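You operate a simulated robot arm through the tools that you are given. There is no shell and no other tool.

Carry out the task below with a simulated robot arm. There is one attempt and no reset: what you move stays moved.

Task
Sort the three boards on the bench top by the moisture meter.
Fine: test each first; under 12 % to the green mark, else to the red; meter switched off again on its holder.

The check looks at the end state, three seconds after you hand in, the way a careful person would. Anything else that was tipped, shoved, dropped, spilled or broken makes it a failure.

Robot
A 7-joint arm with a two-finger parallel gripper, fixed in place. Base frame: the origin is on the floor under the middle of its stand, x ahead of it, y to its left, z up; the work surface is at about z = 880. Units: mm, degrees, N and s.
It reaches about 1247 mm from its shoulder. Its first joint turns from -132.0 to 132.0 degrees. Payload 3.91 kg.
The TCP is the grasp point between the finger pads, 30 mm short of the fingertips. In the tool frame z runs along the fingers and y along their closing line. Largest opening 110 mm; finger width 20, thickness 10; the body of the gripper, 48 by 112 mm, starts 55 mm behind the TCP.
Orientation is that of the tool frame in the base frame, as a unit quaternion [x, y, z, w]. With the fingers straight down and closing along the base's y, the tool's x points along the base's -x, its y along +y and its z along -z.

Tools
- The arm moves only by the tool servo_tool. Its argument "deltas" is text: rows parted by semicolons, each of 7 numbers parted by spaces: the turn, a rotation vector about the tool's x, y, z in degrees, then the shift along the tool's x, y, z in mm, then the closure, from 0 (fully open) to 1 (shut). In form: rx ry rz x y z claw; .... A call has 1 to 20 rows; each row is the pose to reach, as a shift and turn from the pose commanded when the call began, along the tool's axes at that moment. Rows are played at 5 a second. More than 50 mm and 8.6 degrees between two rows, or a gripper value outside its range, and nothing of the call is played. Where a pose cannot be reached the arm comes as near as it can. A force on the tool above 40 N (or 10 N above the force at the start of the call, whichever is more), or a blocked arm, ends the call early, and 0.2 s more pass. Each finger travels about 108 mm/s and halts on what it meets, pressing with about 24 N; the grip force reading is that of the motor and also rises with nothing between the fingers. The clock runs only during rows and for 0.2 s after the last one: add rows that repeat a pose to give the fingers time. The reply holds the time, the measured pose of the TCP, the force on the tool along the base axes, the opening and the grip force, in the units named above and with some noise, with the torque about the TCP (base axes, N m) and any sound that the robot's microphone picked up, and new pictures: "pictures" is both (left out), scene, wrist or none.
- Cameras (640 x 400 px; columns grow to the right, rows downward): "scene" is fixed at [399.5, 651.1, 1601.4]; the picture's right is [-0.55, -0.83, 0.00], its down [-0.74, 0.49, -0.45] and it looks along [0.38, -0.25, -0.89] (base axes); focal length 263 px, centre (320, 200). "wrist" rides on the gripper at [72, 17, -103] in the tool frame; the picture's right is [-0.23, 0.97, 0.00], its down [-0.76, -0.18, -0.62] and it looks along [-0.61, -0.14, 0.78] (tool axes); focal length 222 px, centre (320, 200). There is no depth. A picture from a camera that has moved, and an enlarged one, comes with that camera's place and axes in the base frame and with its lens.
- enlarge(camera, box): a new picture of the part [left, top, right, bottom] of that camera's present view, enlarged. It takes no simulated time.
- sign_off(): hands the job in; it is judged then, once.

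Nothing tells you positions but the pictures and the camera data. Unless the task says otherwise, let go and move clear before handing in.

The tools are called after "Call:" by a JSON object that holds its "fn" and its "kwargs". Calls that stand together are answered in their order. servo_tool: Moves the arm, as the interface text tells. Its arguments: {"type":"object","properties":{"deltas":{"type":"string"},"pictures":{"type":"string","enum":["both","scene","wrist","none"]}},"required":["deltas"]} The other tools are called the same way: enlarge (camera, box) takes an enlarged picture of a part of a camera's view; sign_off () hands the job in.

At the start:

```text
clock: 0.0
eef_pos: [544.8, 250.9, 1264.9]
orientation: [0.0, 1.0, 0.0, 0.0]
force: [0.3, -0.4, 0.5]
wrist_torque: [-0.05, 0.0, 0.0]
width: 110.0
finger_force: 0.1
```

scene: 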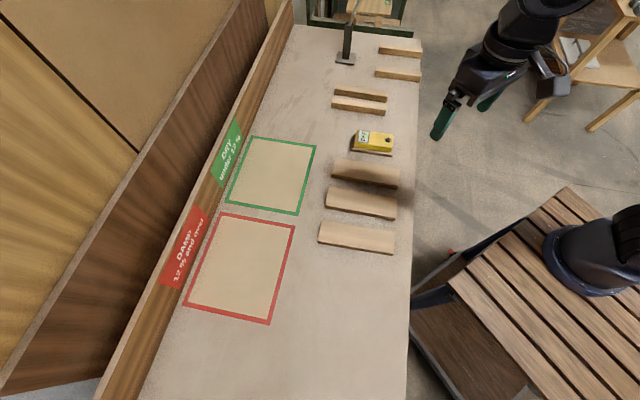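
wrist: 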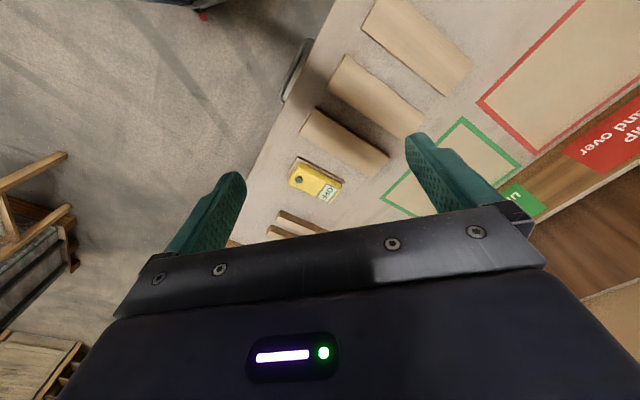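

I see three boards on the bench, a yellow meter on a holder, and the green and red marked areas. I'll look closer before moving anything.

Call:
{"fn": "enlarge", "kwargs": {"camera": "scene", "box": [310, 110, 430, 185]}}

Call:
{"fn": "enlarge", "kwargs": {"camera": "scene", "box": [160, 100, 420, 330]}}

Call:
{"fn": "enlarge", "kwargs": {"camera": "wrist", "box": [240, 80, 420, 240]}}

Call:
{"fn": "enlarge", "kwargs": {"camera": "scene", "box": [270, 0, 450, 130]}}

```text
5.33 times, centred on (370, 148) of scene
camera zoom: at [399.5, 651.1, 1601.4], right [-0.55, -0.83, 0.0], down [-0.74, 0.49, -0.45], along [0.38, -0.25, -0.89], focal length 1401 px, centre (53, 480)
```

zoom: 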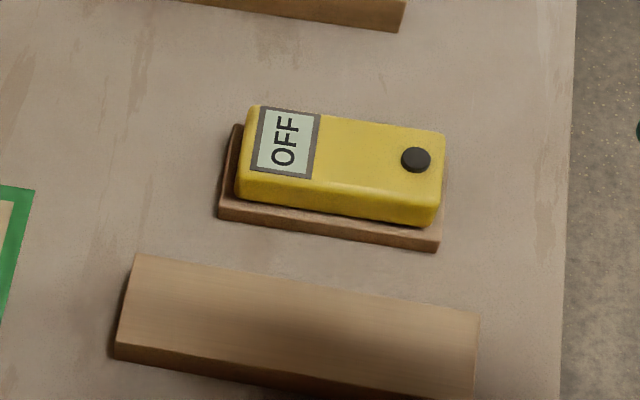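

```text
1.74 times, centred on (290, 215) of scene
camera zoom: at [399.5, 651.1, 1601.4], right [-0.55, -0.83, 0.0], down [-0.74, 0.49, -0.45], along [0.38, -0.25, -0.89], focal length 457 px, centre (372, 174)
```

zoom: 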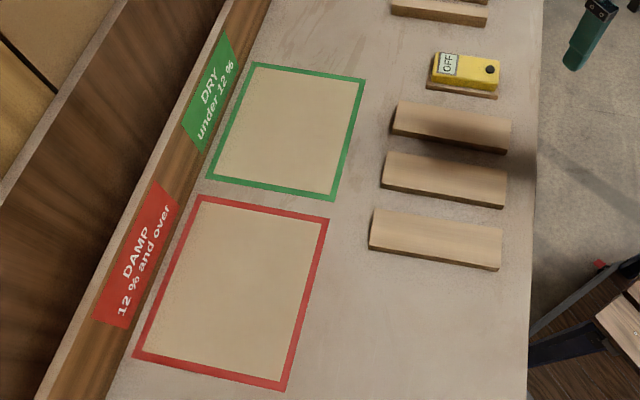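

```text
2.50 times, centred on (330, 160) of wrist
camera zoom: at [473.4, 268.0, 1368.2], right [0.23, 0.97, 0.0], down [0.76, -0.18, 0.62], along [0.61, -0.14, -0.78], focal length 555 px, centre (295, 300)
```

zoom: 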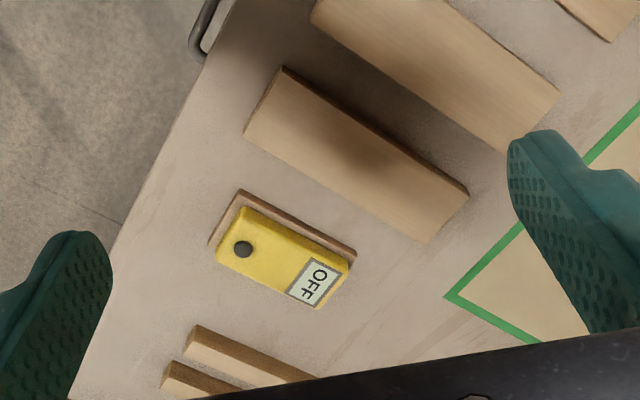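

```text
3.08 times, centred on (360, 65) of scene
camera zoom: at [399.5, 651.1, 1601.4], right [-0.55, -0.83, 0.0], down [-0.74, 0.49, -0.45], along [0.38, -0.25, -0.89], focal length 808 px, centre (197, 615)
```

zoom: 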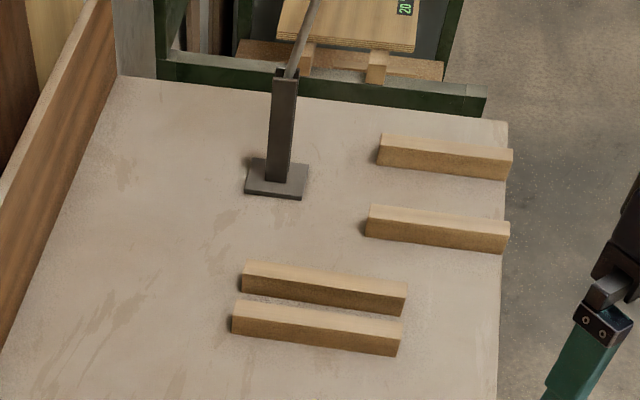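

The bench runs at about 45° to the base frame, with the meter near (771, 196) and the boards lined up behind it toward +y. I'll move the wrist camera over the meter, turned to match the bench, to see it up close.

Call:
{"fn": "servo_tool", "kwargs": {"deltas": "0 0 -5.6 -21 -14 23 0; 0 0 -11.2 -42 -28 46 0; 0 0 -16.9 -63 -42 69 0; 0 0 -22.5 -85 -56 92 0; 0 0 -28.1 -106 -70 115 0; 0 0 -33.8 -127 -84 139 0; 0 0 -39.4 -149 -98 162 0; 0 0 -45 -170 -112 185 0; 0 0 -45 -170 -112 185 0"}}

```text
clock: 2.0
eef_pos: [715.8, 138.9, 1080.2]
orientation: [-0.383, 0.924, 0.0, 0.0]
force: [-0.4, 0.6, 0.3]
wrist_torque: [-0.05, -0.01, 0.0]
width: 110.0
finger_force: 0.1
camera wrist: at [653.1, 100.0, 1183.0], right [-0.53, 0.85, 0.0], down [0.66, 0.41, 0.62], along [0.53, 0.33, -0.78], focal length 222 px, centre (320, 200)
```

scene: 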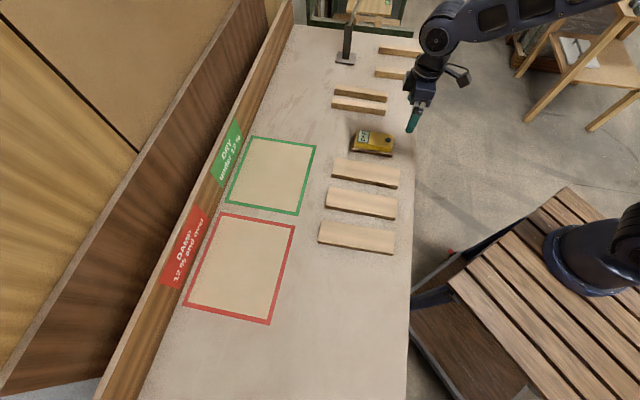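
wrist: 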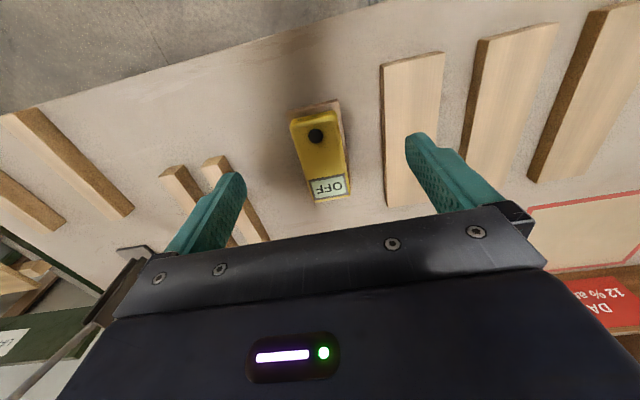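

The meter is in view from the wrist now, showing OFF with a black button near its front end. I'll enlarge both views to measure it.

Call:
{"fn": "enlarge", "kwargs": {"camera": "wrist", "box": [260, 80, 380, 220]}}

Call:
{"fn": "enlarge", "kwargs": {"camera": "wrist", "box": [360, 0, 640, 220]}}

Call:
{"fn": "enlarge", "kwargs": {"camera": "scene", "box": [310, 110, 430, 185]}}

Call:
{"fn": "enlarge", "kwargs": {"camera": "wrist", "box": [0, 80, 270, 380]}}

Call:
{"fn": "enlarge", "kwargs": {"camera": "scene", "box": [310, 150, 410, 260]}}

```text
2.86 times, centred on (320, 150) of wrist
camera zoom: at [653.1, 100.0, 1183.0], right [-0.53, 0.85, 0.0], down [0.66, 0.41, 0.62], along [0.53, 0.33, -0.78], focal length 635 px, centre (320, 343)
```

zoom: 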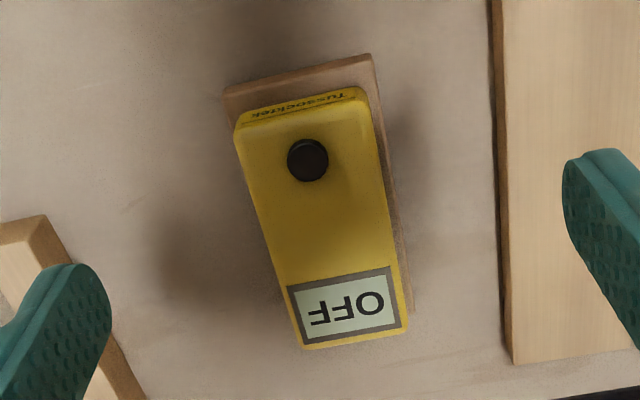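

```text
1.82 times, centred on (500, 110) of wrist
camera zoom: at [653.1, 100.0, 1183.0], right [-0.53, 0.85, 0.0], down [0.66, 0.41, 0.62], along [0.53, 0.33, -0.78], focal length 404 px, centre (-7, 364)
```

zoom: 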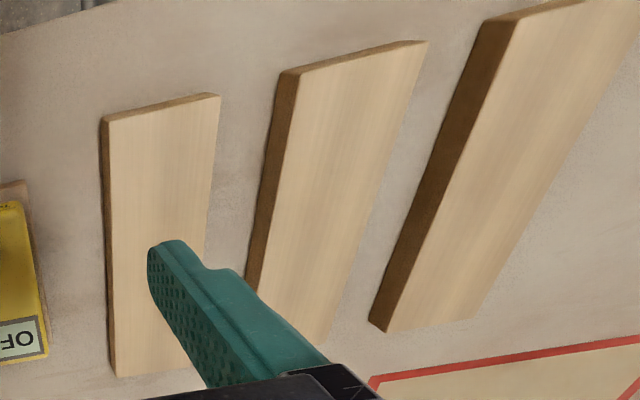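

```text
5.33 times, centred on (370, 148) of scene
camera zoom: at [399.5, 651.1, 1601.4], right [-0.55, -0.83, 0.0], down [-0.74, 0.49, -0.45], along [0.38, -0.25, -0.89], focal length 1401 px, centre (53, 480)
```

zoom: 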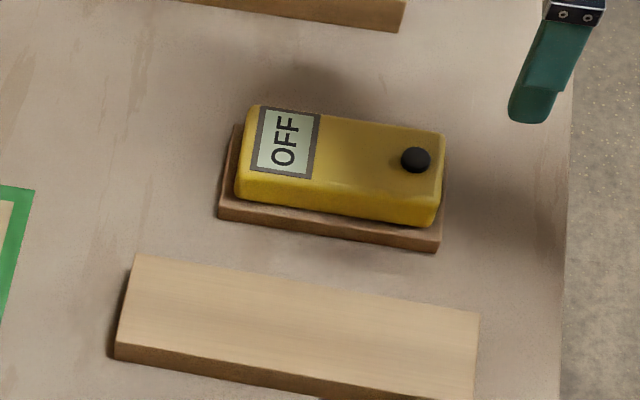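

```text
1.33 times, centred on (135, 230) of wrist
camera zoom: at [653.1, 100.0, 1183.0], right [-0.53, 0.85, 0.0], down [0.66, 0.41, 0.62], along [0.53, 0.33, -0.78], focal length 296 px, centre (567, 160)
```

zoom: 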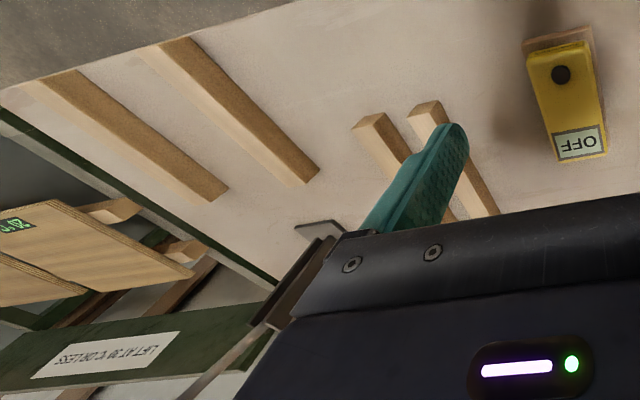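

```text
3.64 times, centred on (360, 205) of scene
camera zoom: at [399.5, 651.1, 1601.4], right [-0.55, -0.83, 0.0], down [-0.74, 0.49, -0.45], along [0.38, -0.25, -0.89], focal length 955 px, centre (174, 182)
```

zoom: 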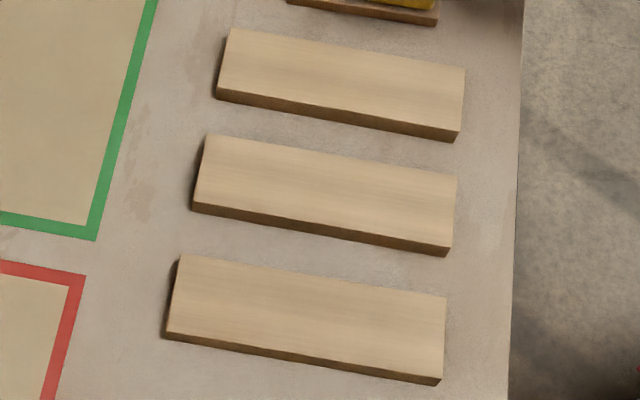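

The meter's top is at about z 920, its button near (749, 152), and it shows no pins, so I take the sensing face to be its underside. I'll close the gripper and hover the fingertips above the button.

Call:
{"fn": "servo_tool", "kwargs": {"deltas": "0 0 0 -10 -5 30 0.5; 0 0 0 -20 -9 60 1; 0 0 0 -32.6 -14.1 90 1; 0 0 0 -32.6 -14.1 105 1; 0 0 0 -32.6 -14.1 105 1"}}

```text
clock: 3.2
eef_pos: [748.7, 151.3, 975.6]
orientation: [-0.383, 0.924, 0.0, 0.0]
force: [0.2, 0.2, -0.5]
wrist_torque: [-0.03, -0.01, -0.01]
width: 0.0
finger_force: 24.2
camera wrist: at [684.9, 112.4, 1079.0], right [-0.53, 0.85, 0.0], down [0.66, 0.41, 0.62], along [0.53, 0.33, -0.78], focal length 222 px, centre (320, 200)
```

scene: 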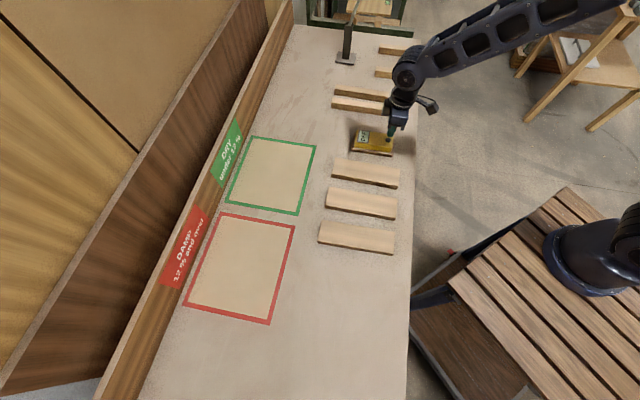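
wrist: 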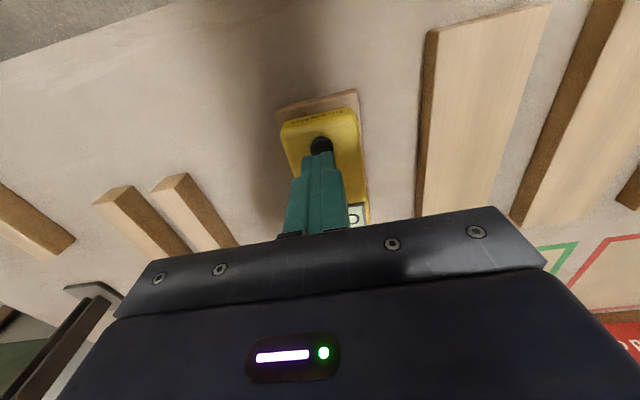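

Call:
{"fn": "enlarge", "kwargs": {"camera": "wrist", "box": [260, 80, 390, 240]}}

Call:
{"fn": "enlarge", "kwargs": {"camera": "scene", "box": [330, 90, 430, 170]}}

```text
2.50 times, centred on (325, 160) of wrist
camera zoom: at [684.9, 112.4, 1079.0], right [-0.53, 0.85, 0.0], down [0.66, 0.41, 0.62], along [0.53, 0.33, -0.78], focal length 555 px, centre (308, 300)
```

zoom: 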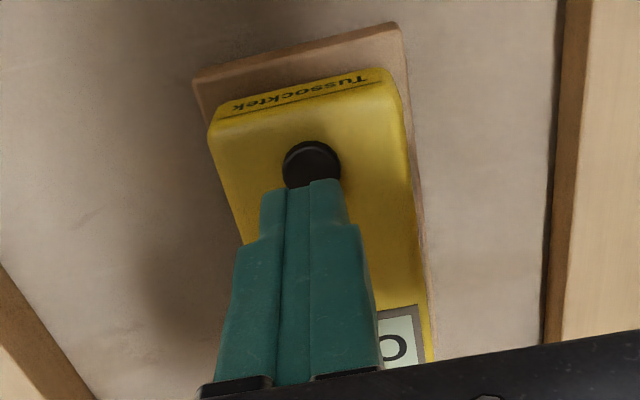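

```text
5.00 times, centred on (380, 130) of scene
camera zoom: at [399.5, 651.1, 1601.4], right [-0.55, -0.83, 0.0], down [-0.74, 0.49, -0.45], along [0.38, -0.25, -0.89], focal length 1313 px, centre (20, 550)
```

zoom: 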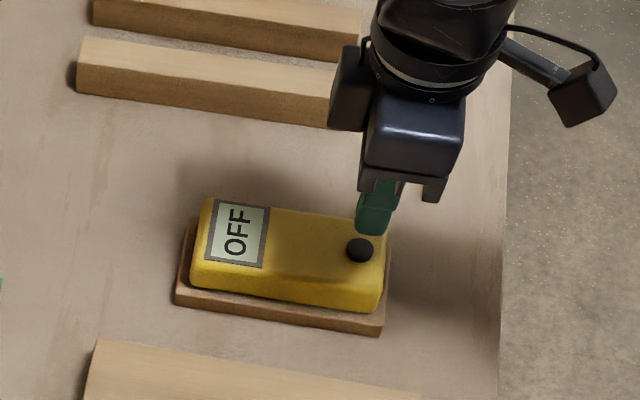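

The closed fingertips are about 20 mm above the button and nearly centred on it. I'll nudge 1 mm and come down slowly until I feel contact.

Call:
{"fn": "servo_tool", "kwargs": {"deltas": "0 0 0 1 1 8 1; 0 0 0 1 1 14 1; 0 0 0 1 1 17 1; 0 0 0 1 1 18 1; 0 0 0 1 1 19 1", "pictures": "none"}}

```text
clock: 4.4
eef_pos: [746.5, 151.9, 958.4]
orientation: [-0.382, 0.924, 0.0, -0.001]
force: [0.3, 0.4, 0.6]
wrist_torque: [0.04, 0.0, -0.01]
width: 0.0
finger_force: 23.4
```

No contact yet at a commanded TCP height of about 956. I'll keep stepping down.

Call:
{"fn": "servo_tool", "kwargs": {"deltas": "0 0 0 0 0 1 1; 0 0 0 0 0 2 1", "pictures": "none"}}

Call:
{"fn": "servo_tool", "kwargs": {"deltas": "0 0 0 0 0 1 1; 0 0 0 0 0 1 1", "pictures": "none"}}

Call:
{"fn": "servo_tool", "kwargs": {"deltas": "0 0 0 0 0 1 1; 0 0 0 0 0 1 1", "pictures": "none"}}

```text
clock: 5.0
eef_pos: [747.1, 151.3, 954.9]
orientation: [-0.383, 0.924, 0.0, 0.0]
force: [1.0, -0.8, 1.3]
wrist_torque: [-0.04, -0.01, -0.02]
width: 0.1
finger_force: 24.3
heard: click
```

```text
clock: 5.6
eef_pos: [746.9, 152.3, 954.5]
orientation: [-0.382, 0.924, 0.0, 0.0]
force: [1.2, 2.5, 4.3]
wrist_torque: [0.07, -0.05, 0.01]
width: 0.0
finger_force: 24.5
```

```text
clock: 6.2
eef_pos: [746.8, 152.3, 952.8]
orientation: [-0.382, 0.924, -0.001, 0.001]
force: [-0.9, 1.9, 9.0]
wrist_torque: [0.07, -0.03, 0.02]
width: 0.1
finger_force: 24.0
```

I heard a click, so the button has probably toggled. I'll back off and check the display.

Call:
{"fn": "servo_tool", "kwargs": {"deltas": "0 0 0 0 0 -10 1; 0 0 0 0 0 -30 1; 0 0 0 0 0 -60 1; 0 0 0 0 0 -60 1"}}

Call:
{"fn": "enlarge", "kwargs": {"camera": "scene", "box": [330, 90, 430, 170]}}

```text
clock: 7.2
eef_pos: [744.7, 151.2, 1013.5]
orientation: [-0.382, 0.924, 0.0, 0.001]
force: [-0.5, -0.4, 0.3]
wrist_torque: [0.01, -0.05, -0.01]
width: 0.0
finger_force: 24.0
camera wrist: at [683.5, 113.1, 1115.7], right [-0.53, 0.85, 0.0], down [0.66, 0.41, 0.62], along [0.53, 0.33, -0.78], focal length 222 px, centre (320, 200)
```

scene: 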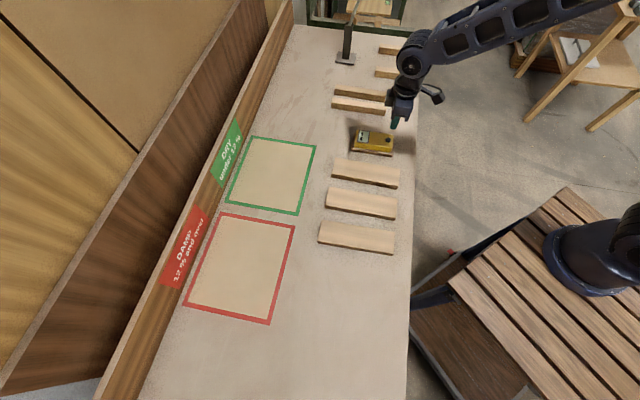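
wrist: 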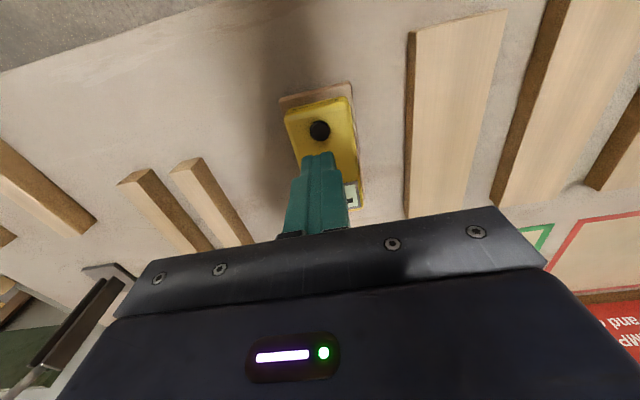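

```text
5.00 times, centred on (380, 130) of scene
camera zoom: at [399.5, 651.1, 1601.4], right [-0.55, -0.83, 0.0], down [-0.74, 0.49, -0.45], along [0.38, -0.25, -0.89], focal length 1313 px, centre (20, 550)
```

zoom: 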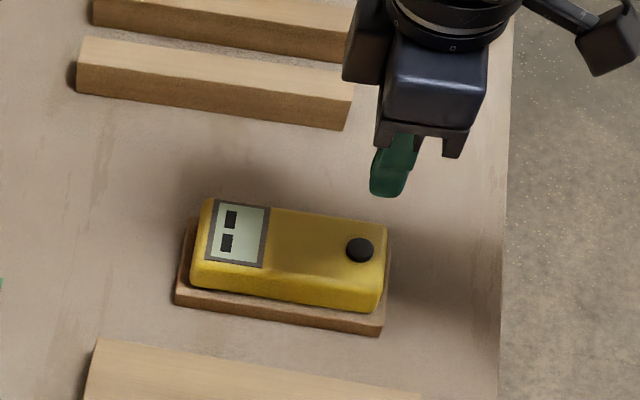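

The display now shows dashes, so the meter is on. I'll open the gripper and line it up over the middle of the meter.

Call:
{"fn": "servo_tool", "kwargs": {"deltas": "0 0 0 -20 -0.5 -10 0.5; 0 0 0 -40.7 -1 -10 0; 0 0 0 -40.7 -1 0 0; 0 0 0 -40.7 -1 20 0; 0 0 0 -40.7 -1 40 0; 0 0 0 -40.7 -1 40 0"}}

Call:
{"fn": "enlarge", "kwargs": {"camera": "wrist", "box": [220, 60, 440, 240]}}

Call:
{"fn": "enlarge", "kwargs": {"camera": "scene", "box": [330, 90, 430, 170]}}

```text
clock: 8.6
eef_pos: [778.0, 179.9, 973.5]
orientation: [-0.384, 0.923, 0.0, 0.0]
force: [-0.2, -0.2, -0.1]
wrist_torque: [0.02, 0.0, 0.01]
width: 110.3
finger_force: 0.1
camera wrist: at [714.9, 141.0, 1075.7], right [-0.53, 0.85, 0.0], down [0.66, 0.41, 0.62], along [0.53, 0.33, -0.78], focal length 222 px, centre (320, 200)
```

scene: 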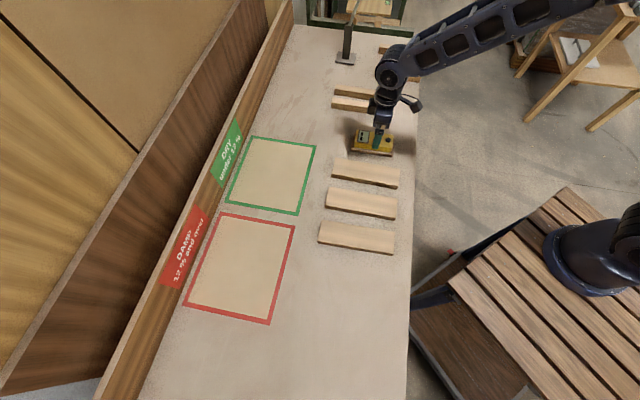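
wrist: 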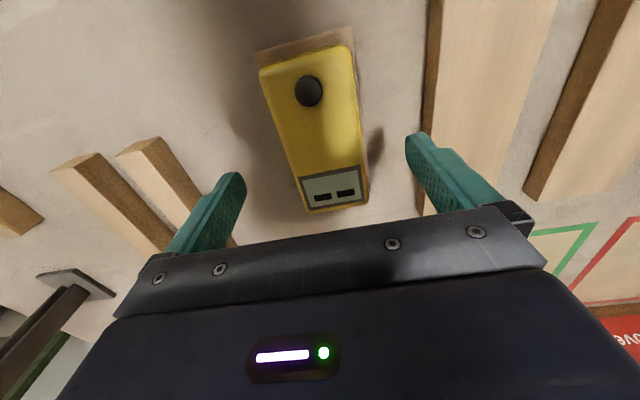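

```text
2.22 times, centred on (330, 150) of wrist
camera zoom: at [714.9, 141.0, 1075.7], right [-0.53, 0.85, 0.0], down [0.66, 0.41, 0.62], along [0.53, 0.33, -0.78], focal length 494 px, centre (298, 311)
```

zoom: 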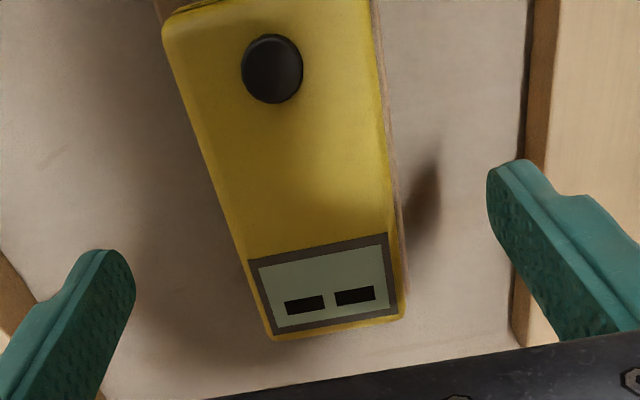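

```text
5.00 times, centred on (380, 130) of scene
camera zoom: at [399.5, 651.1, 1601.4], right [-0.55, -0.83, 0.0], down [-0.74, 0.49, -0.45], along [0.38, -0.25, -0.89], focal length 1313 px, centre (20, 550)
```

zoom: 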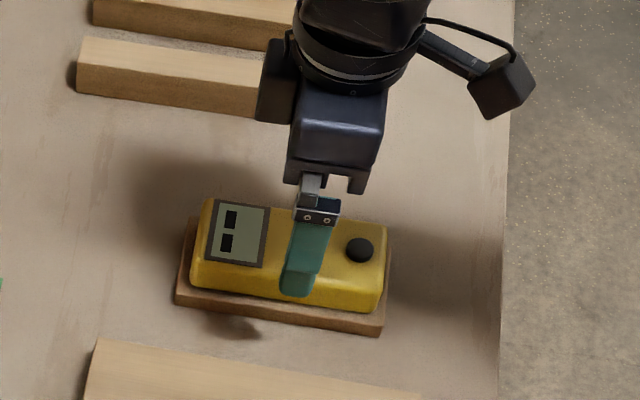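

The gripper straddles the meter with clearance on both sides. I'll shift 1.2 mm to centre it, come down with the tips just above the holder, and look before closing.

Call:
{"fn": "servo_tool", "kwargs": {"deltas": "0 0 0 0 1.2 15 0; 0 0 0 0 1.2 30 0; 0 0 0 0 1.2 40 0; 0 0 0 0 1.2 44 0; 0 0 0 0 1.2 46.5 0; 0 0 0 0 1.2 46.5 0"}}

Call:
{"fn": "enlarge", "kwargs": {"camera": "scene", "box": [330, 90, 430, 170]}}

```text
clock: 10.0
eef_pos: [776.2, 181.4, 925.1]
orientation: [-0.383, 0.924, 0.0, 0.0]
force: [-0.1, 0.1, -0.4]
wrist_torque: [0.0, 0.01, 0.03]
width: 110.0
finger_force: 0.0
camera wrist: at [713.3, 142.0, 1028.0], right [-0.53, 0.85, 0.0], down [0.66, 0.41, 0.62], along [0.53, 0.33, -0.78], focal length 222 px, centre (320, 200)
```

scene: 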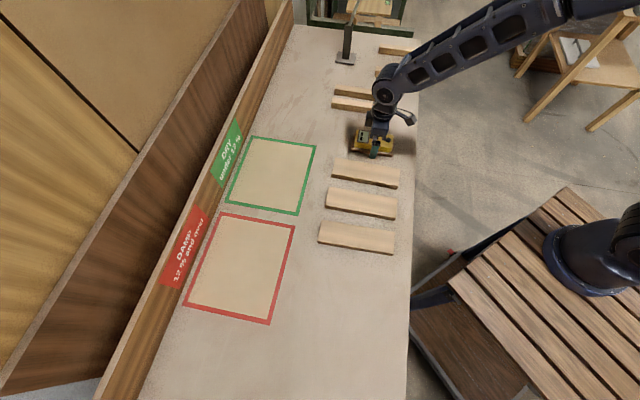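
wrist: 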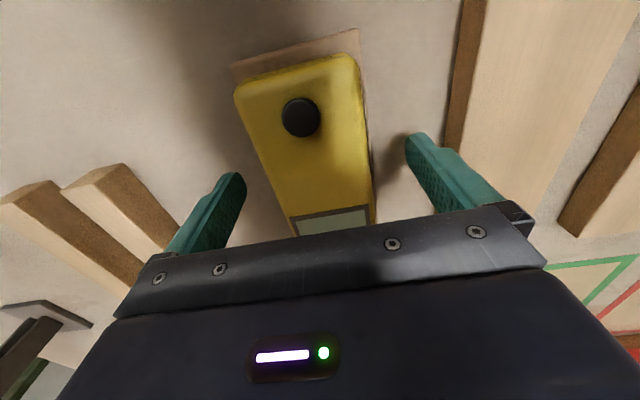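

```text
5.00 times, centred on (380, 130) of scene
camera zoom: at [399.5, 651.1, 1601.4], right [-0.55, -0.83, 0.0], down [-0.74, 0.49, -0.45], along [0.38, -0.25, -0.89], focal length 1313 px, centre (20, 550)
```

zoom: 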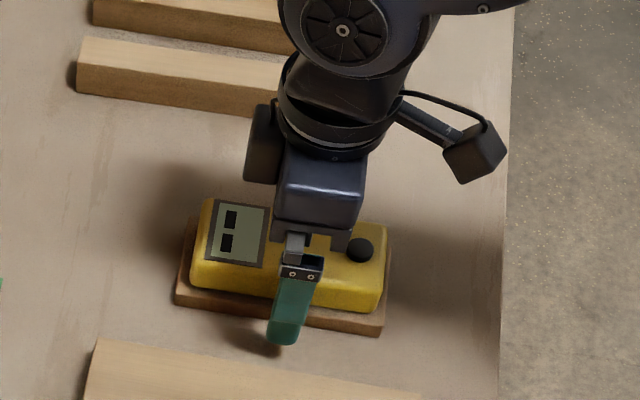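

The fingers are low on both sides of the meter and the display is still visible to the scene camera. Closing now.

Call:
{"fn": "servo_tool", "kwargs": {"deltas": "0 0 0 0 0 0 0.3; 0 0 0 0 0 0 0.6; 0 0 0 0 0 0 0.8; 0 0 0 0 0 0 0.8", "pictures": "wrist"}}

Call:
{"fn": "enlarge", "kwargs": {"camera": "scene", "box": [330, 90, 430, 170]}}

```text
clock: 11.0
eef_pos: [775.7, 180.9, 924.9]
orientation: [-0.383, 0.924, -0.001, 0.0]
force: [0.3, 0.4, -0.4]
wrist_torque: [0.07, 0.0, 0.03]
width: 59.9
finger_force: 24.3
camera wrist: at [713.3, 142.1, 1028.0], right [-0.53, 0.85, 0.0], down [0.66, 0.41, 0.62], along [0.53, 0.33, -0.78], focal length 222 px, centre (320, 200)
```

wrist: 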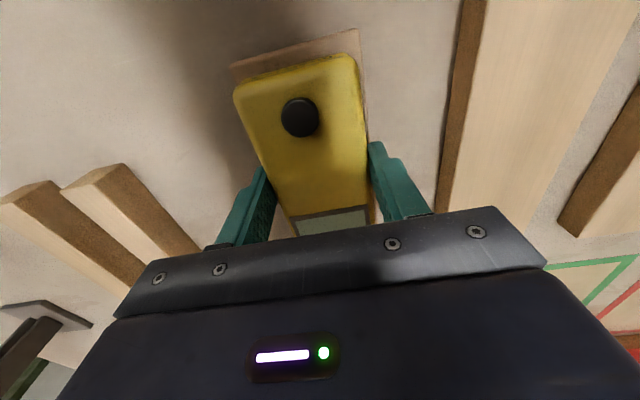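

```text
5.00 times, centred on (380, 130) of scene
camera zoom: at [399.5, 651.1, 1601.4], right [-0.55, -0.83, 0.0], down [-0.74, 0.49, -0.45], along [0.38, -0.25, -0.89], focal length 1313 px, centre (20, 550)
```

zoom: 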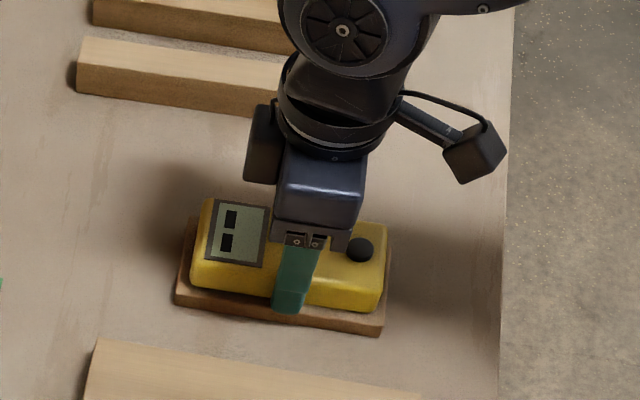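

The meter is gripped at 60 mm width. I'll lift it straight up 40 mm.

Call:
{"fn": "servo_tool", "kwargs": {"deltas": "0 0 0 0 0 -5 0.8; 0 0 0 0 0 -15 0.8; 0 0 0 0 0 -30 0.8; 0 0 0 0 0 -45 0.8; 0 0 0 0 0 -45 0.8"}}

Call:
{"fn": "enlarge", "kwargs": {"camera": "scene", "box": [330, 90, 430, 170]}}

```text
clock: 12.2
eef_pos: [775.3, 181.0, 970.5]
orientation: [-0.383, 0.924, 0.0, 0.001]
force: [-0.8, 0.2, -2.0]
wrist_torque: [0.03, 0.01, -0.01]
width: 59.7
finger_force: 24.0
camera wrist: at [713.5, 142.2, 1073.4], right [-0.53, 0.85, 0.0], down [0.66, 0.41, 0.62], along [0.53, 0.33, -0.78], focal length 222 px, centre (320, 200)
```

scene: 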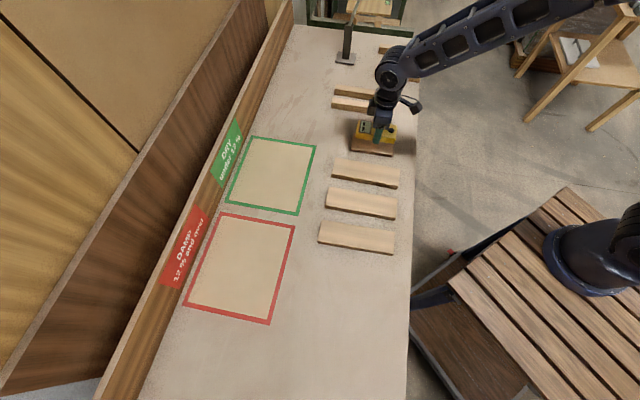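
wrist: 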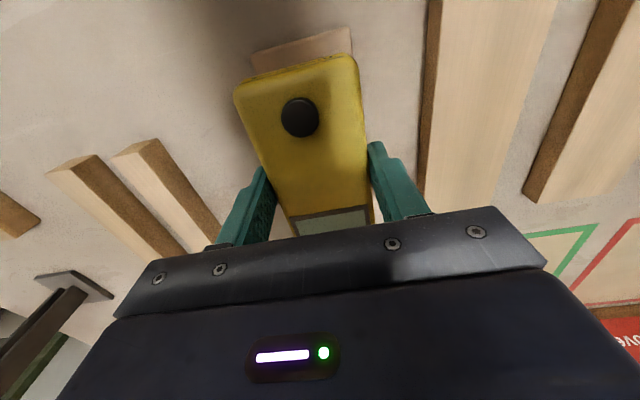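

```text
5.00 times, centred on (380, 130) of scene
camera zoom: at [399.5, 651.1, 1601.4], right [-0.55, -0.83, 0.0], down [-0.74, 0.49, -0.45], along [0.38, -0.25, -0.89], focal length 1313 px, centre (20, 550)
```

zoom: 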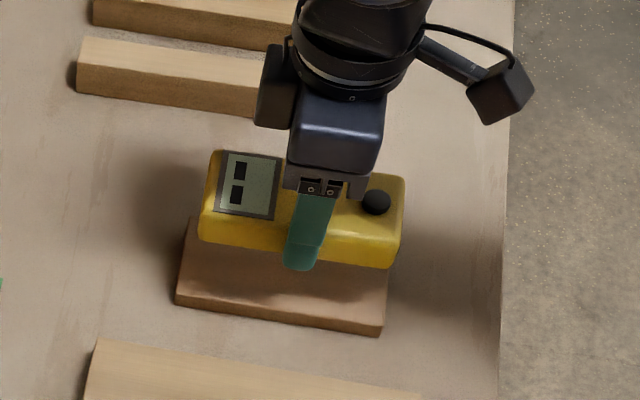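

The meter is lifted cleanly and weighs about 2 N. I'll carry it over the first board, the one nearest the meter and centred near s≈303 in the bench frame, and come down toward it.

Call:
{"fn": "servo_tool", "kwargs": {"deltas": "0 0 0 -3 30 0 0.8; 0 0 0 -6 60 0 0.8; 0 0 0 -9 90 0 0.8; 0 0 0 -11 117 0 0.8; 0 0 0 -11 117 12 0.8; 0 0 0 -11 117 24 0.8; 0 0 0 -11 117 30 0.8; 0 0 0 -11 117 30 0.8"}}

Call:
{"fn": "enlarge", "kwargs": {"camera": "scene", "box": [310, 110, 430, 200]}}

```text
clock: 14.0
eef_pos: [700.4, 271.5, 941.6]
orientation: [-0.383, 0.924, -0.001, -0.001]
force: [0.4, 0.3, -1.9]
wrist_torque: [-0.03, -0.03, 0.01]
width: 59.6
finger_force: 24.6
camera wrist: at [638.5, 232.0, 1043.6], right [-0.53, 0.85, 0.0], down [0.66, 0.41, 0.62], along [0.53, 0.33, -0.78], focal length 222 px, centre (320, 200)
```

scene: 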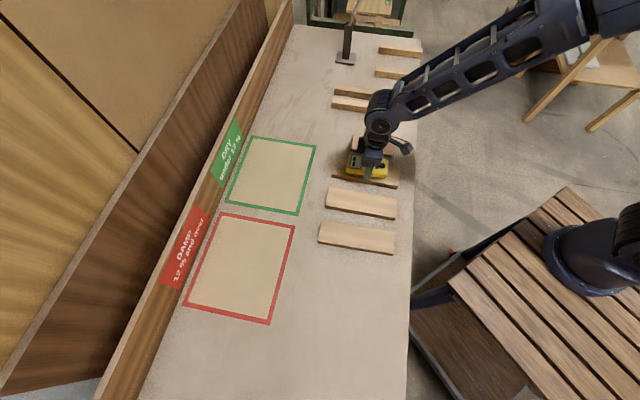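
wrist: 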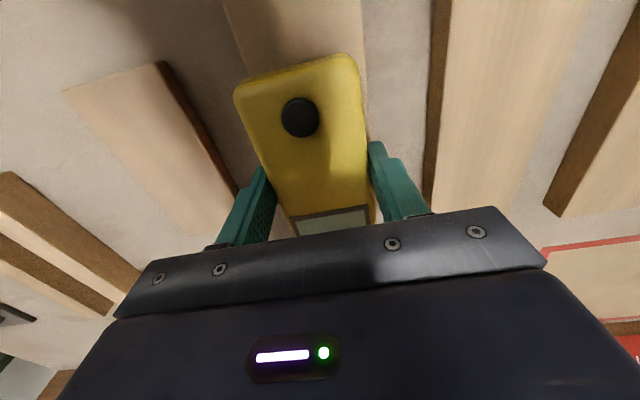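

```text
4.44 times, centred on (370, 155) of scene
camera zoom: at [399.5, 651.1, 1601.4], right [-0.55, -0.83, 0.0], down [-0.74, 0.49, -0.45], along [0.38, -0.25, -0.89], focal length 1167 px, centre (98, 400)
```

zoom: 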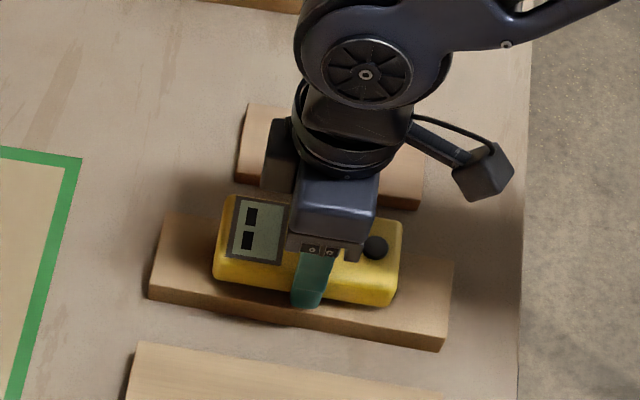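

The meter hovers just above the first board and still shows dashes. I'll lower it in 1 mm steps until it touches.

Call:
{"fn": "servo_tool", "kwargs": {"deltas": "0 0 0 0 0 2 0.8; 0 0 0 0 0 3 0.8; 0 0 0 0 0 4 0.8; 0 0 0 0 0 5 0.8; 0 0 0 0 0 5 0.8", "pictures": "none"}}

Call:
{"fn": "enlarge", "kwargs": {"camera": "scene", "box": [330, 130, 410, 190]}}

```text
clock: 15.2
eef_pos: [700.8, 272.0, 936.4]
orientation: [-0.384, 0.924, 0.0, 0.0]
force: [0.1, 0.2, -2.4]
wrist_torque: [0.0, 0.01, 0.01]
width: 59.9
finger_force: 24.6
```

```text
6.67 times, centred on (370, 160) of scene
camera zoom: at [399.5, 651.1, 1601.4], right [-0.55, -0.83, 0.0], down [-0.74, 0.49, -0.45], along [0.38, -0.25, -0.89], focal length 1751 px, centre (-13, 467)
```

zoom: 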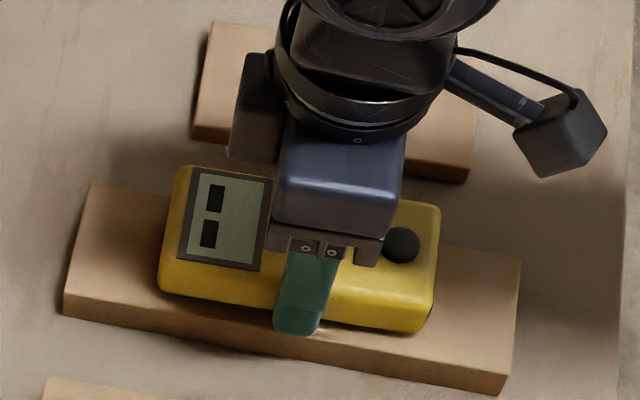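

Call:
{"fn": "servo_tool", "kwargs": {"deltas": "0 0 0 0 0 1 0.8; 0 0 0 0 0 1 0.8", "pictures": "none"}}

Call:
{"fn": "servo_tool", "kwargs": {"deltas": "0 0 0 0 0 1 0.8; 0 0 0 0 0 1 0.8", "pictures": "none"}}

Call:
{"fn": "enlarge", "kwargs": {"camera": "scene", "box": [330, 130, 410, 190]}}

```text
clock: 15.8
eef_pos: [700.9, 271.9, 935.0]
orientation: [-0.383, 0.924, 0.001, 0.001]
force: [-0.4, -0.3, -1.8]
wrist_torque: [-0.02, 0.01, 0.0]
width: 60.0
finger_force: 24.0
```

```text
clock: 16.4
eef_pos: [700.5, 271.9, 934.0]
orientation: [-0.382, 0.924, 0.001, 0.001]
force: [-0.5, -0.2, -1.1]
wrist_torque: [0.01, 0.07, -0.02]
width: 59.8
finger_force: 24.1
```

```text
6.67 times, centred on (370, 160) of scene
camera zoom: at [399.5, 651.1, 1601.4], right [-0.55, -0.83, 0.0], down [-0.74, 0.49, -0.45], along [0.38, -0.25, -0.89], focal length 1751 px, centre (-13, 467)
```

zoom: 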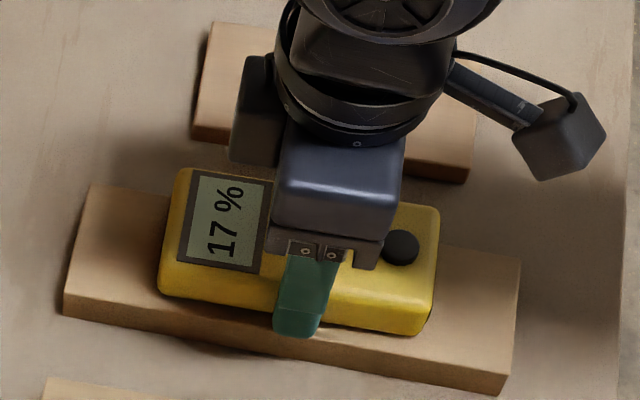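

The meter reads 17 % on the first board. I'll press half a millimetre more and wait to see that the reading settles.

Call:
{"fn": "servo_tool", "kwargs": {"deltas": "0 0 0 0 0 0.7 0.8; 0 0 0 0 0 0.7 0.8; 0 0 0 0 0 0.7 0.8; 0 0 0 0 0 0.7 0.8; 0 0 0 0 0 0.7 0.8; 0 0 0 0 0 0.7 0.8; 0 0 0 0 0 0.7 0.8; 0 0 0 0 0 0.7 0.8", "pictures": "none"}}

Call:
{"fn": "enlarge", "kwargs": {"camera": "scene", "box": [330, 130, 410, 190]}}

```text
clock: 18.2
eef_pos: [701.7, 271.7, 934.6]
orientation: [-0.383, 0.924, 0.0, 0.0]
force: [0.5, -1.7, 1.7]
wrist_torque: [0.03, 0.01, -0.02]
width: 59.9
finger_force: 24.0
```

```text
6.67 times, centred on (370, 160) of scene
camera zoom: at [399.5, 651.1, 1601.4], right [-0.55, -0.83, 0.0], down [-0.74, 0.49, -0.45], along [0.38, -0.25, -0.89], focal length 1751 px, centre (-13, 467)
```

zoom: 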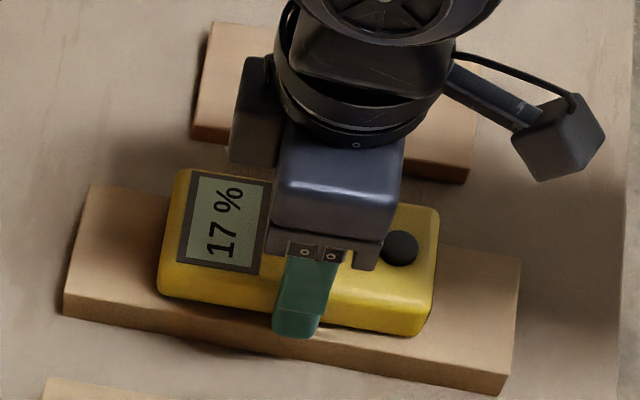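

The first board is steady at 17 %, so it goes to red. I'll lift and move to the middle board.

Call:
{"fn": "servo_tool", "kwargs": {"deltas": "0 0 0 0 0 -10 0.8; 0 0 0 0 0 -28 0.8; 0 0 0 0 30 -28 0.8; 0 0 0 0 60 -28 0.8; 0 0 0 0 90 -28 0.8; 0 0 0 0 110.6 -28 0.8; 0 0 0 0 110.6 -15 0.8; 0 0 0 0 110.6 -5 0.8; 0 0 0 0 110.6 -2 0.8; 0 0 0 0 110.6 -2 0.8"}}

Call:
{"fn": "enlarge", "kwargs": {"camera": "scene", "box": [310, 130, 430, 220]}}

```text
clock: 20.4
eef_pos: [622.1, 351.1, 936.6]
orientation: [-0.382, 0.924, 0.001, -0.001]
force: [0.2, 0.3, -1.4]
wrist_torque: [0.01, -0.01, 0.04]
width: 59.7
finger_force: 23.9
camera wrist: at [559.8, 310.7, 1038.7], right [-0.53, 0.85, 0.0], down [0.66, 0.41, 0.62], along [0.53, 0.33, -0.78], focal length 222 px, centre (320, 200)
```

scene: 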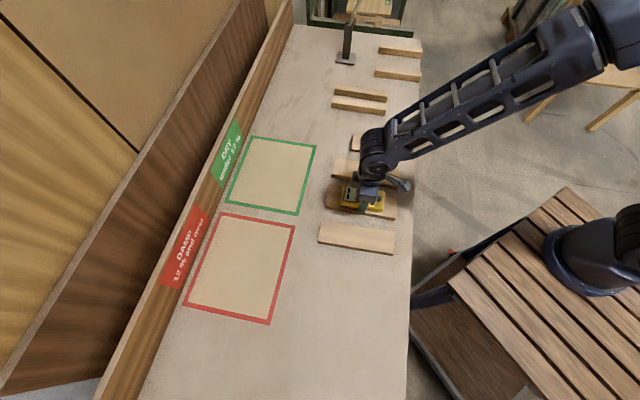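
wrist: 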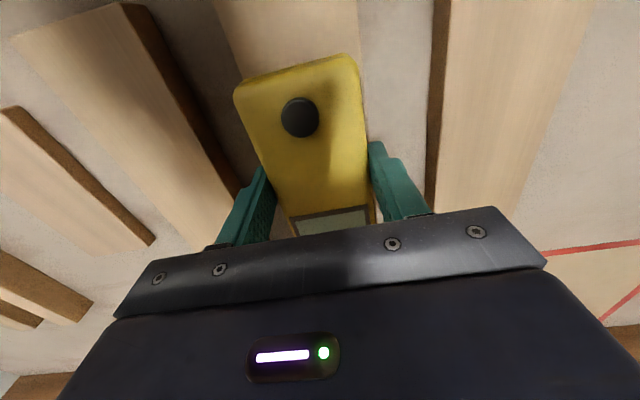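

```text
4.44 times, centred on (370, 175) of scene
camera zoom: at [399.5, 651.1, 1601.4], right [-0.55, -0.83, 0.0], down [-0.74, 0.49, -0.45], along [0.38, -0.25, -0.89], focal length 1167 px, centre (98, 311)
```

zoom: 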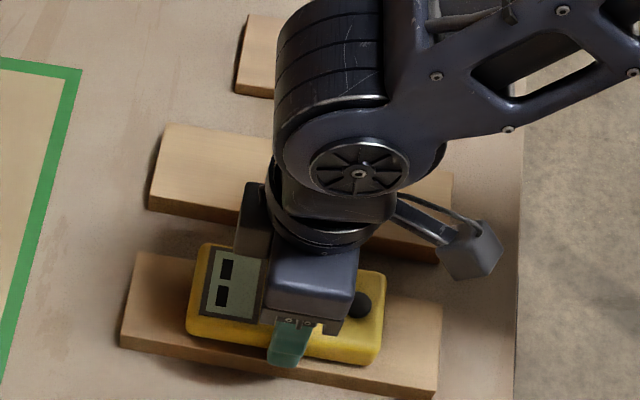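

The meter is centred over the middle board and still showing dashes. Lowering to contact.

Call:
{"fn": "servo_tool", "kwargs": {"deltas": "0 0 0 0 0 0.7 0.8; 0 0 0 0 0 1.3 0.8; 0 0 0 0 0 1.3 0.8; 0 0 0 0 0 1.3 0.8", "pictures": "none"}}

Call:
{"fn": "enlarge", "kwargs": {"camera": "scene", "box": [320, 160, 400, 220]}}

```text
clock: 21.4
eef_pos: [622.8, 348.9, 934.2]
orientation: [-0.382, 0.924, 0.0, -0.001]
force: [-0.5, 0.4, -2.4]
wrist_torque: [0.03, 0.0, -0.01]
width: 59.8
finger_force: 23.1
```

```text
6.67 times, centred on (360, 190) of scene
camera zoom: at [399.5, 651.1, 1601.4], right [-0.55, -0.83, 0.0], down [-0.74, 0.49, -0.45], along [0.38, -0.25, -0.89], focal length 1751 px, centre (53, 267)
```

zoom: 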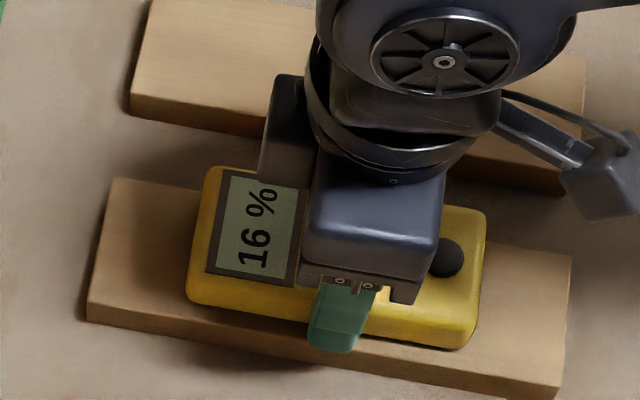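

It shows 16 % on the middle board. I'll seat it fully and wait to confirm.

Call:
{"fn": "servo_tool", "kwargs": {"deltas": "0 0 0 0 0 0.7 0.8; 0 0 0 0 0 1.2 0.8; 0 0 0 0 0 1.2 0.8; 0 0 0 0 0 1.2 0.8; 0 0 0 0 0 1.2 0.8; 0 0 0 0 0 1.2 0.8; 0 0 0 0 0 1.2 0.8; 0 0 0 0 0 1.2 0.8", "pictures": "none"}}

Call:
{"fn": "enlarge", "kwargs": {"camera": "scene", "box": [320, 160, 400, 220]}}

```text
clock: 23.2
eef_pos: [621.5, 350.1, 934.0]
orientation: [-0.383, 0.924, 0.0, 0.001]
force: [2.9, -2.0, 19.3]
wrist_torque: [-0.19, 0.04, -0.01]
width: 59.5
finger_force: 23.7
```

```text
6.67 times, centred on (360, 190) of scene
camera zoom: at [399.5, 651.1, 1601.4], right [-0.55, -0.83, 0.0], down [-0.74, 0.49, -0.45], along [0.38, -0.25, -0.89], focal length 1751 px, centre (53, 267)
```

zoom: 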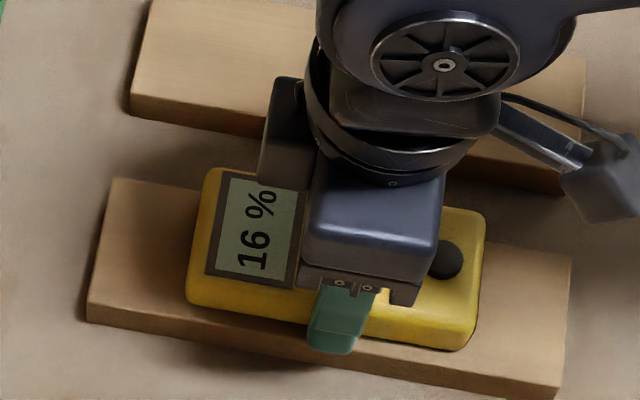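

The middle board is steady at 16 %, so it also goes to red. Now the third board.

Call:
{"fn": "servo_tool", "kwargs": {"deltas": "0 0 0 0 0 -3 0.8; 0 0 0 0 0 -28 0.8; 0 0 0 0 30 -28 0.8; 0 0 0 0 60 -28 0.8; 0 0 0 0 90 -28 0.8; 0 0 0 0 110.5 -28 0.8; 0 0 0 0 110.5 -15 0.8; 0 0 0 0 110.5 -5 0.8; 0 0 0 0 110.5 -2.5 0.8; 0 0 0 0 110.5 -2.5 0.8"}}

Call:
{"fn": "enlarge", "kwargs": {"camera": "scene", "box": [300, 170, 420, 260]}}

```text
clock: 25.4
eef_pos: [544.2, 427.5, 935.2]
orientation: [-0.383, 0.924, 0.0, 0.0]
force: [-0.6, -0.4, -2.3]
wrist_torque: [-0.05, 0.02, 0.04]
width: 59.6
finger_force: 23.9
camera wrist: at [481.4, 388.3, 1037.5], right [-0.53, 0.85, 0.0], down [0.66, 0.41, 0.62], along [0.53, 0.33, -0.78], focal length 222 px, centre (320, 200)
```

scene: 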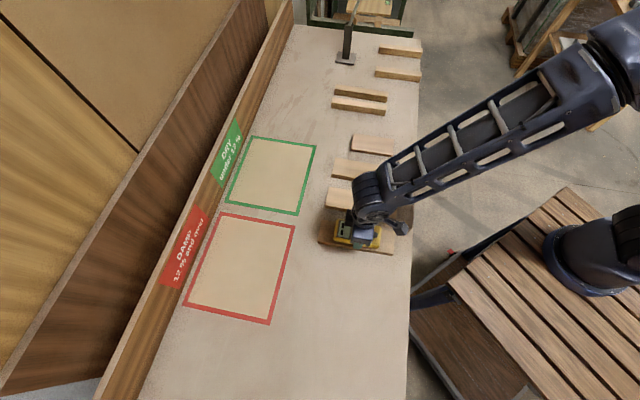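
wrist: 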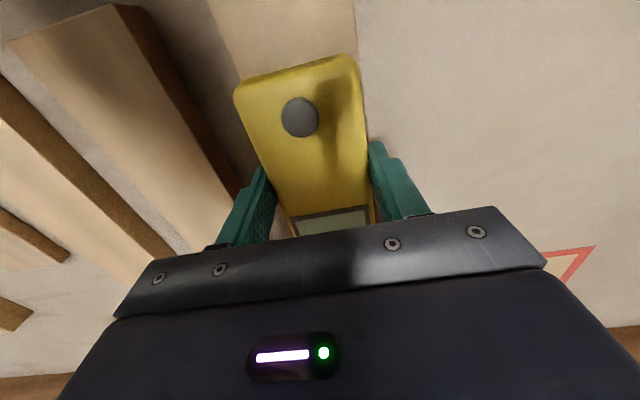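

```text
4.44 times, centred on (360, 215) of scene
camera zoom: at [399.5, 651.1, 1601.4], right [-0.55, -0.83, 0.0], down [-0.74, 0.49, -0.45], along [0.38, -0.25, -0.89], focal length 1167 px, centre (142, 133)
```

zoom: 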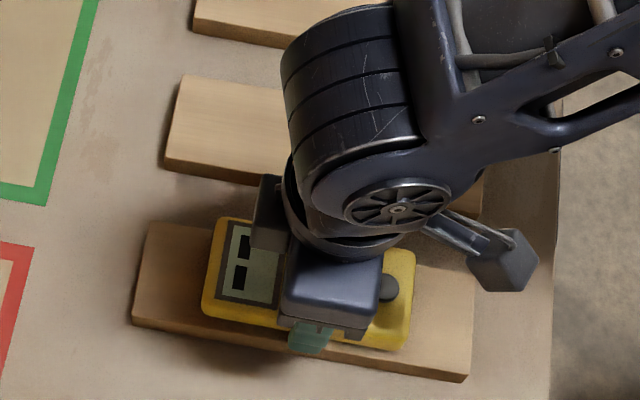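

The third board is under the meter. The top edge of the display is slightly hidden, but it should still be readable. Lowering.

Call:
{"fn": "servo_tool", "kwargs": {"deltas": "0 0 0 0 0 0.7 0.8; 0 0 0 0 0 1.3 0.8; 0 0 0 0 0 1.8 0.8; 0 0 0 0 0 1.8 0.8; 0 0 0 0 0 1.8 0.8; 0 0 0 0 0 1.8 0.8; 0 0 0 0 0 1.8 0.8", "pictures": "none"}}

Call:
{"fn": "enlarge", "kwargs": {"camera": "scene", "box": [310, 205, 390, 255]}}

Call:
{"fn": "enlarge", "kwargs": {"camera": "wrist", "box": [270, 180, 400, 250]}}

```text
clock: 27.0
eef_pos: [544.0, 427.5, 933.0]
orientation: [-0.383, 0.924, 0.0, 0.0]
force: [-1.1, 0.4, -1.9]
wrist_torque: [-0.02, 0.02, -0.01]
width: 60.1
finger_force: 23.8
```

```text
8.00 times, centred on (350, 230) of scene
camera zoom: at [399.5, 651.1, 1601.4], right [-0.55, -0.83, 0.0], down [-0.74, 0.49, -0.45], along [0.38, -0.25, -0.89], focal length 2101 px, centre (80, -40)
```

zoom: 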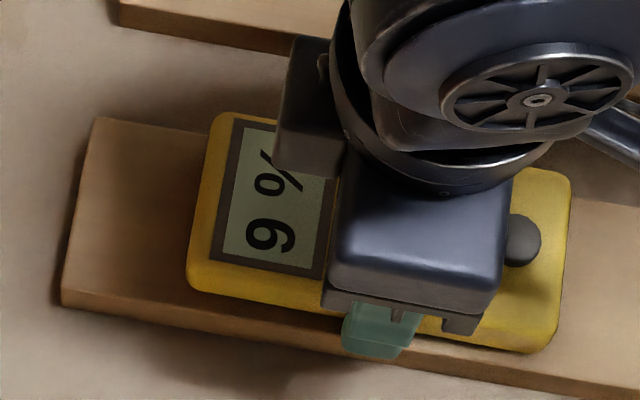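

```text
4.92 times, centred on (335, 215) of wrist
camera zoom: at [481.4, 388.6, 1036.1], right [-0.53, 0.85, 0.0], down [0.66, 0.41, 0.62], along [0.53, 0.33, -0.78], focal length 1094 px, centre (246, 126)
```

zoom: 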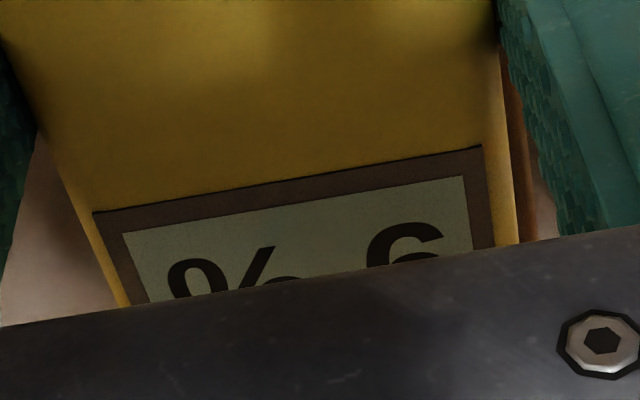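

It reads 9 % on the third board. I'll seat it slightly more and re-check that it holds.

Call:
{"fn": "servo_tool", "kwargs": {"deltas": "0 0 0 0 0 0.5 0.8; 0 0 0 0 0 0.8 0.8; 0 0 0 0 0 0.8 0.8; 0 0 0 0 0 0.8 0.8; 0 0 0 0 0 0.8 0.8; 0 0 0 0 0 0.8 0.8", "pictures": "none"}}

Call:
{"fn": "enlarge", "kwargs": {"camera": "scene", "box": [310, 205, 390, 255]}}

```text
clock: 28.4
eef_pos: [542.9, 427.0, 933.3]
orientation: [-0.382, 0.924, 0.0, 0.0]
force: [2.0, 4.6, 24.1]
wrist_torque: [0.04, 0.02, -0.03]
width: 59.8
finger_force: 23.9
```

```text
8.00 times, centred on (350, 230) of scene
camera zoom: at [399.5, 651.1, 1601.4], right [-0.55, -0.83, 0.0], down [-0.74, 0.49, -0.45], along [0.38, -0.25, -0.89], focal length 2101 px, centre (80, -40)
```

zoom: 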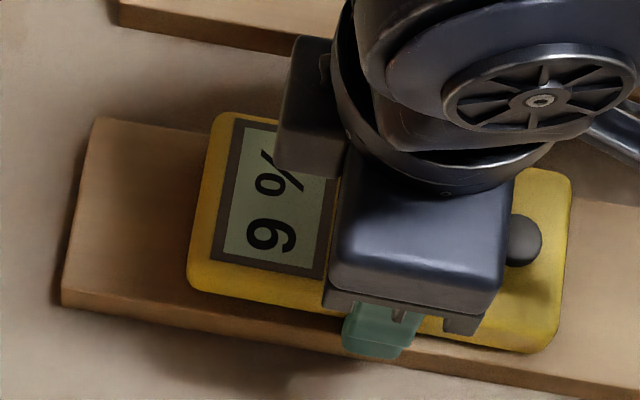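

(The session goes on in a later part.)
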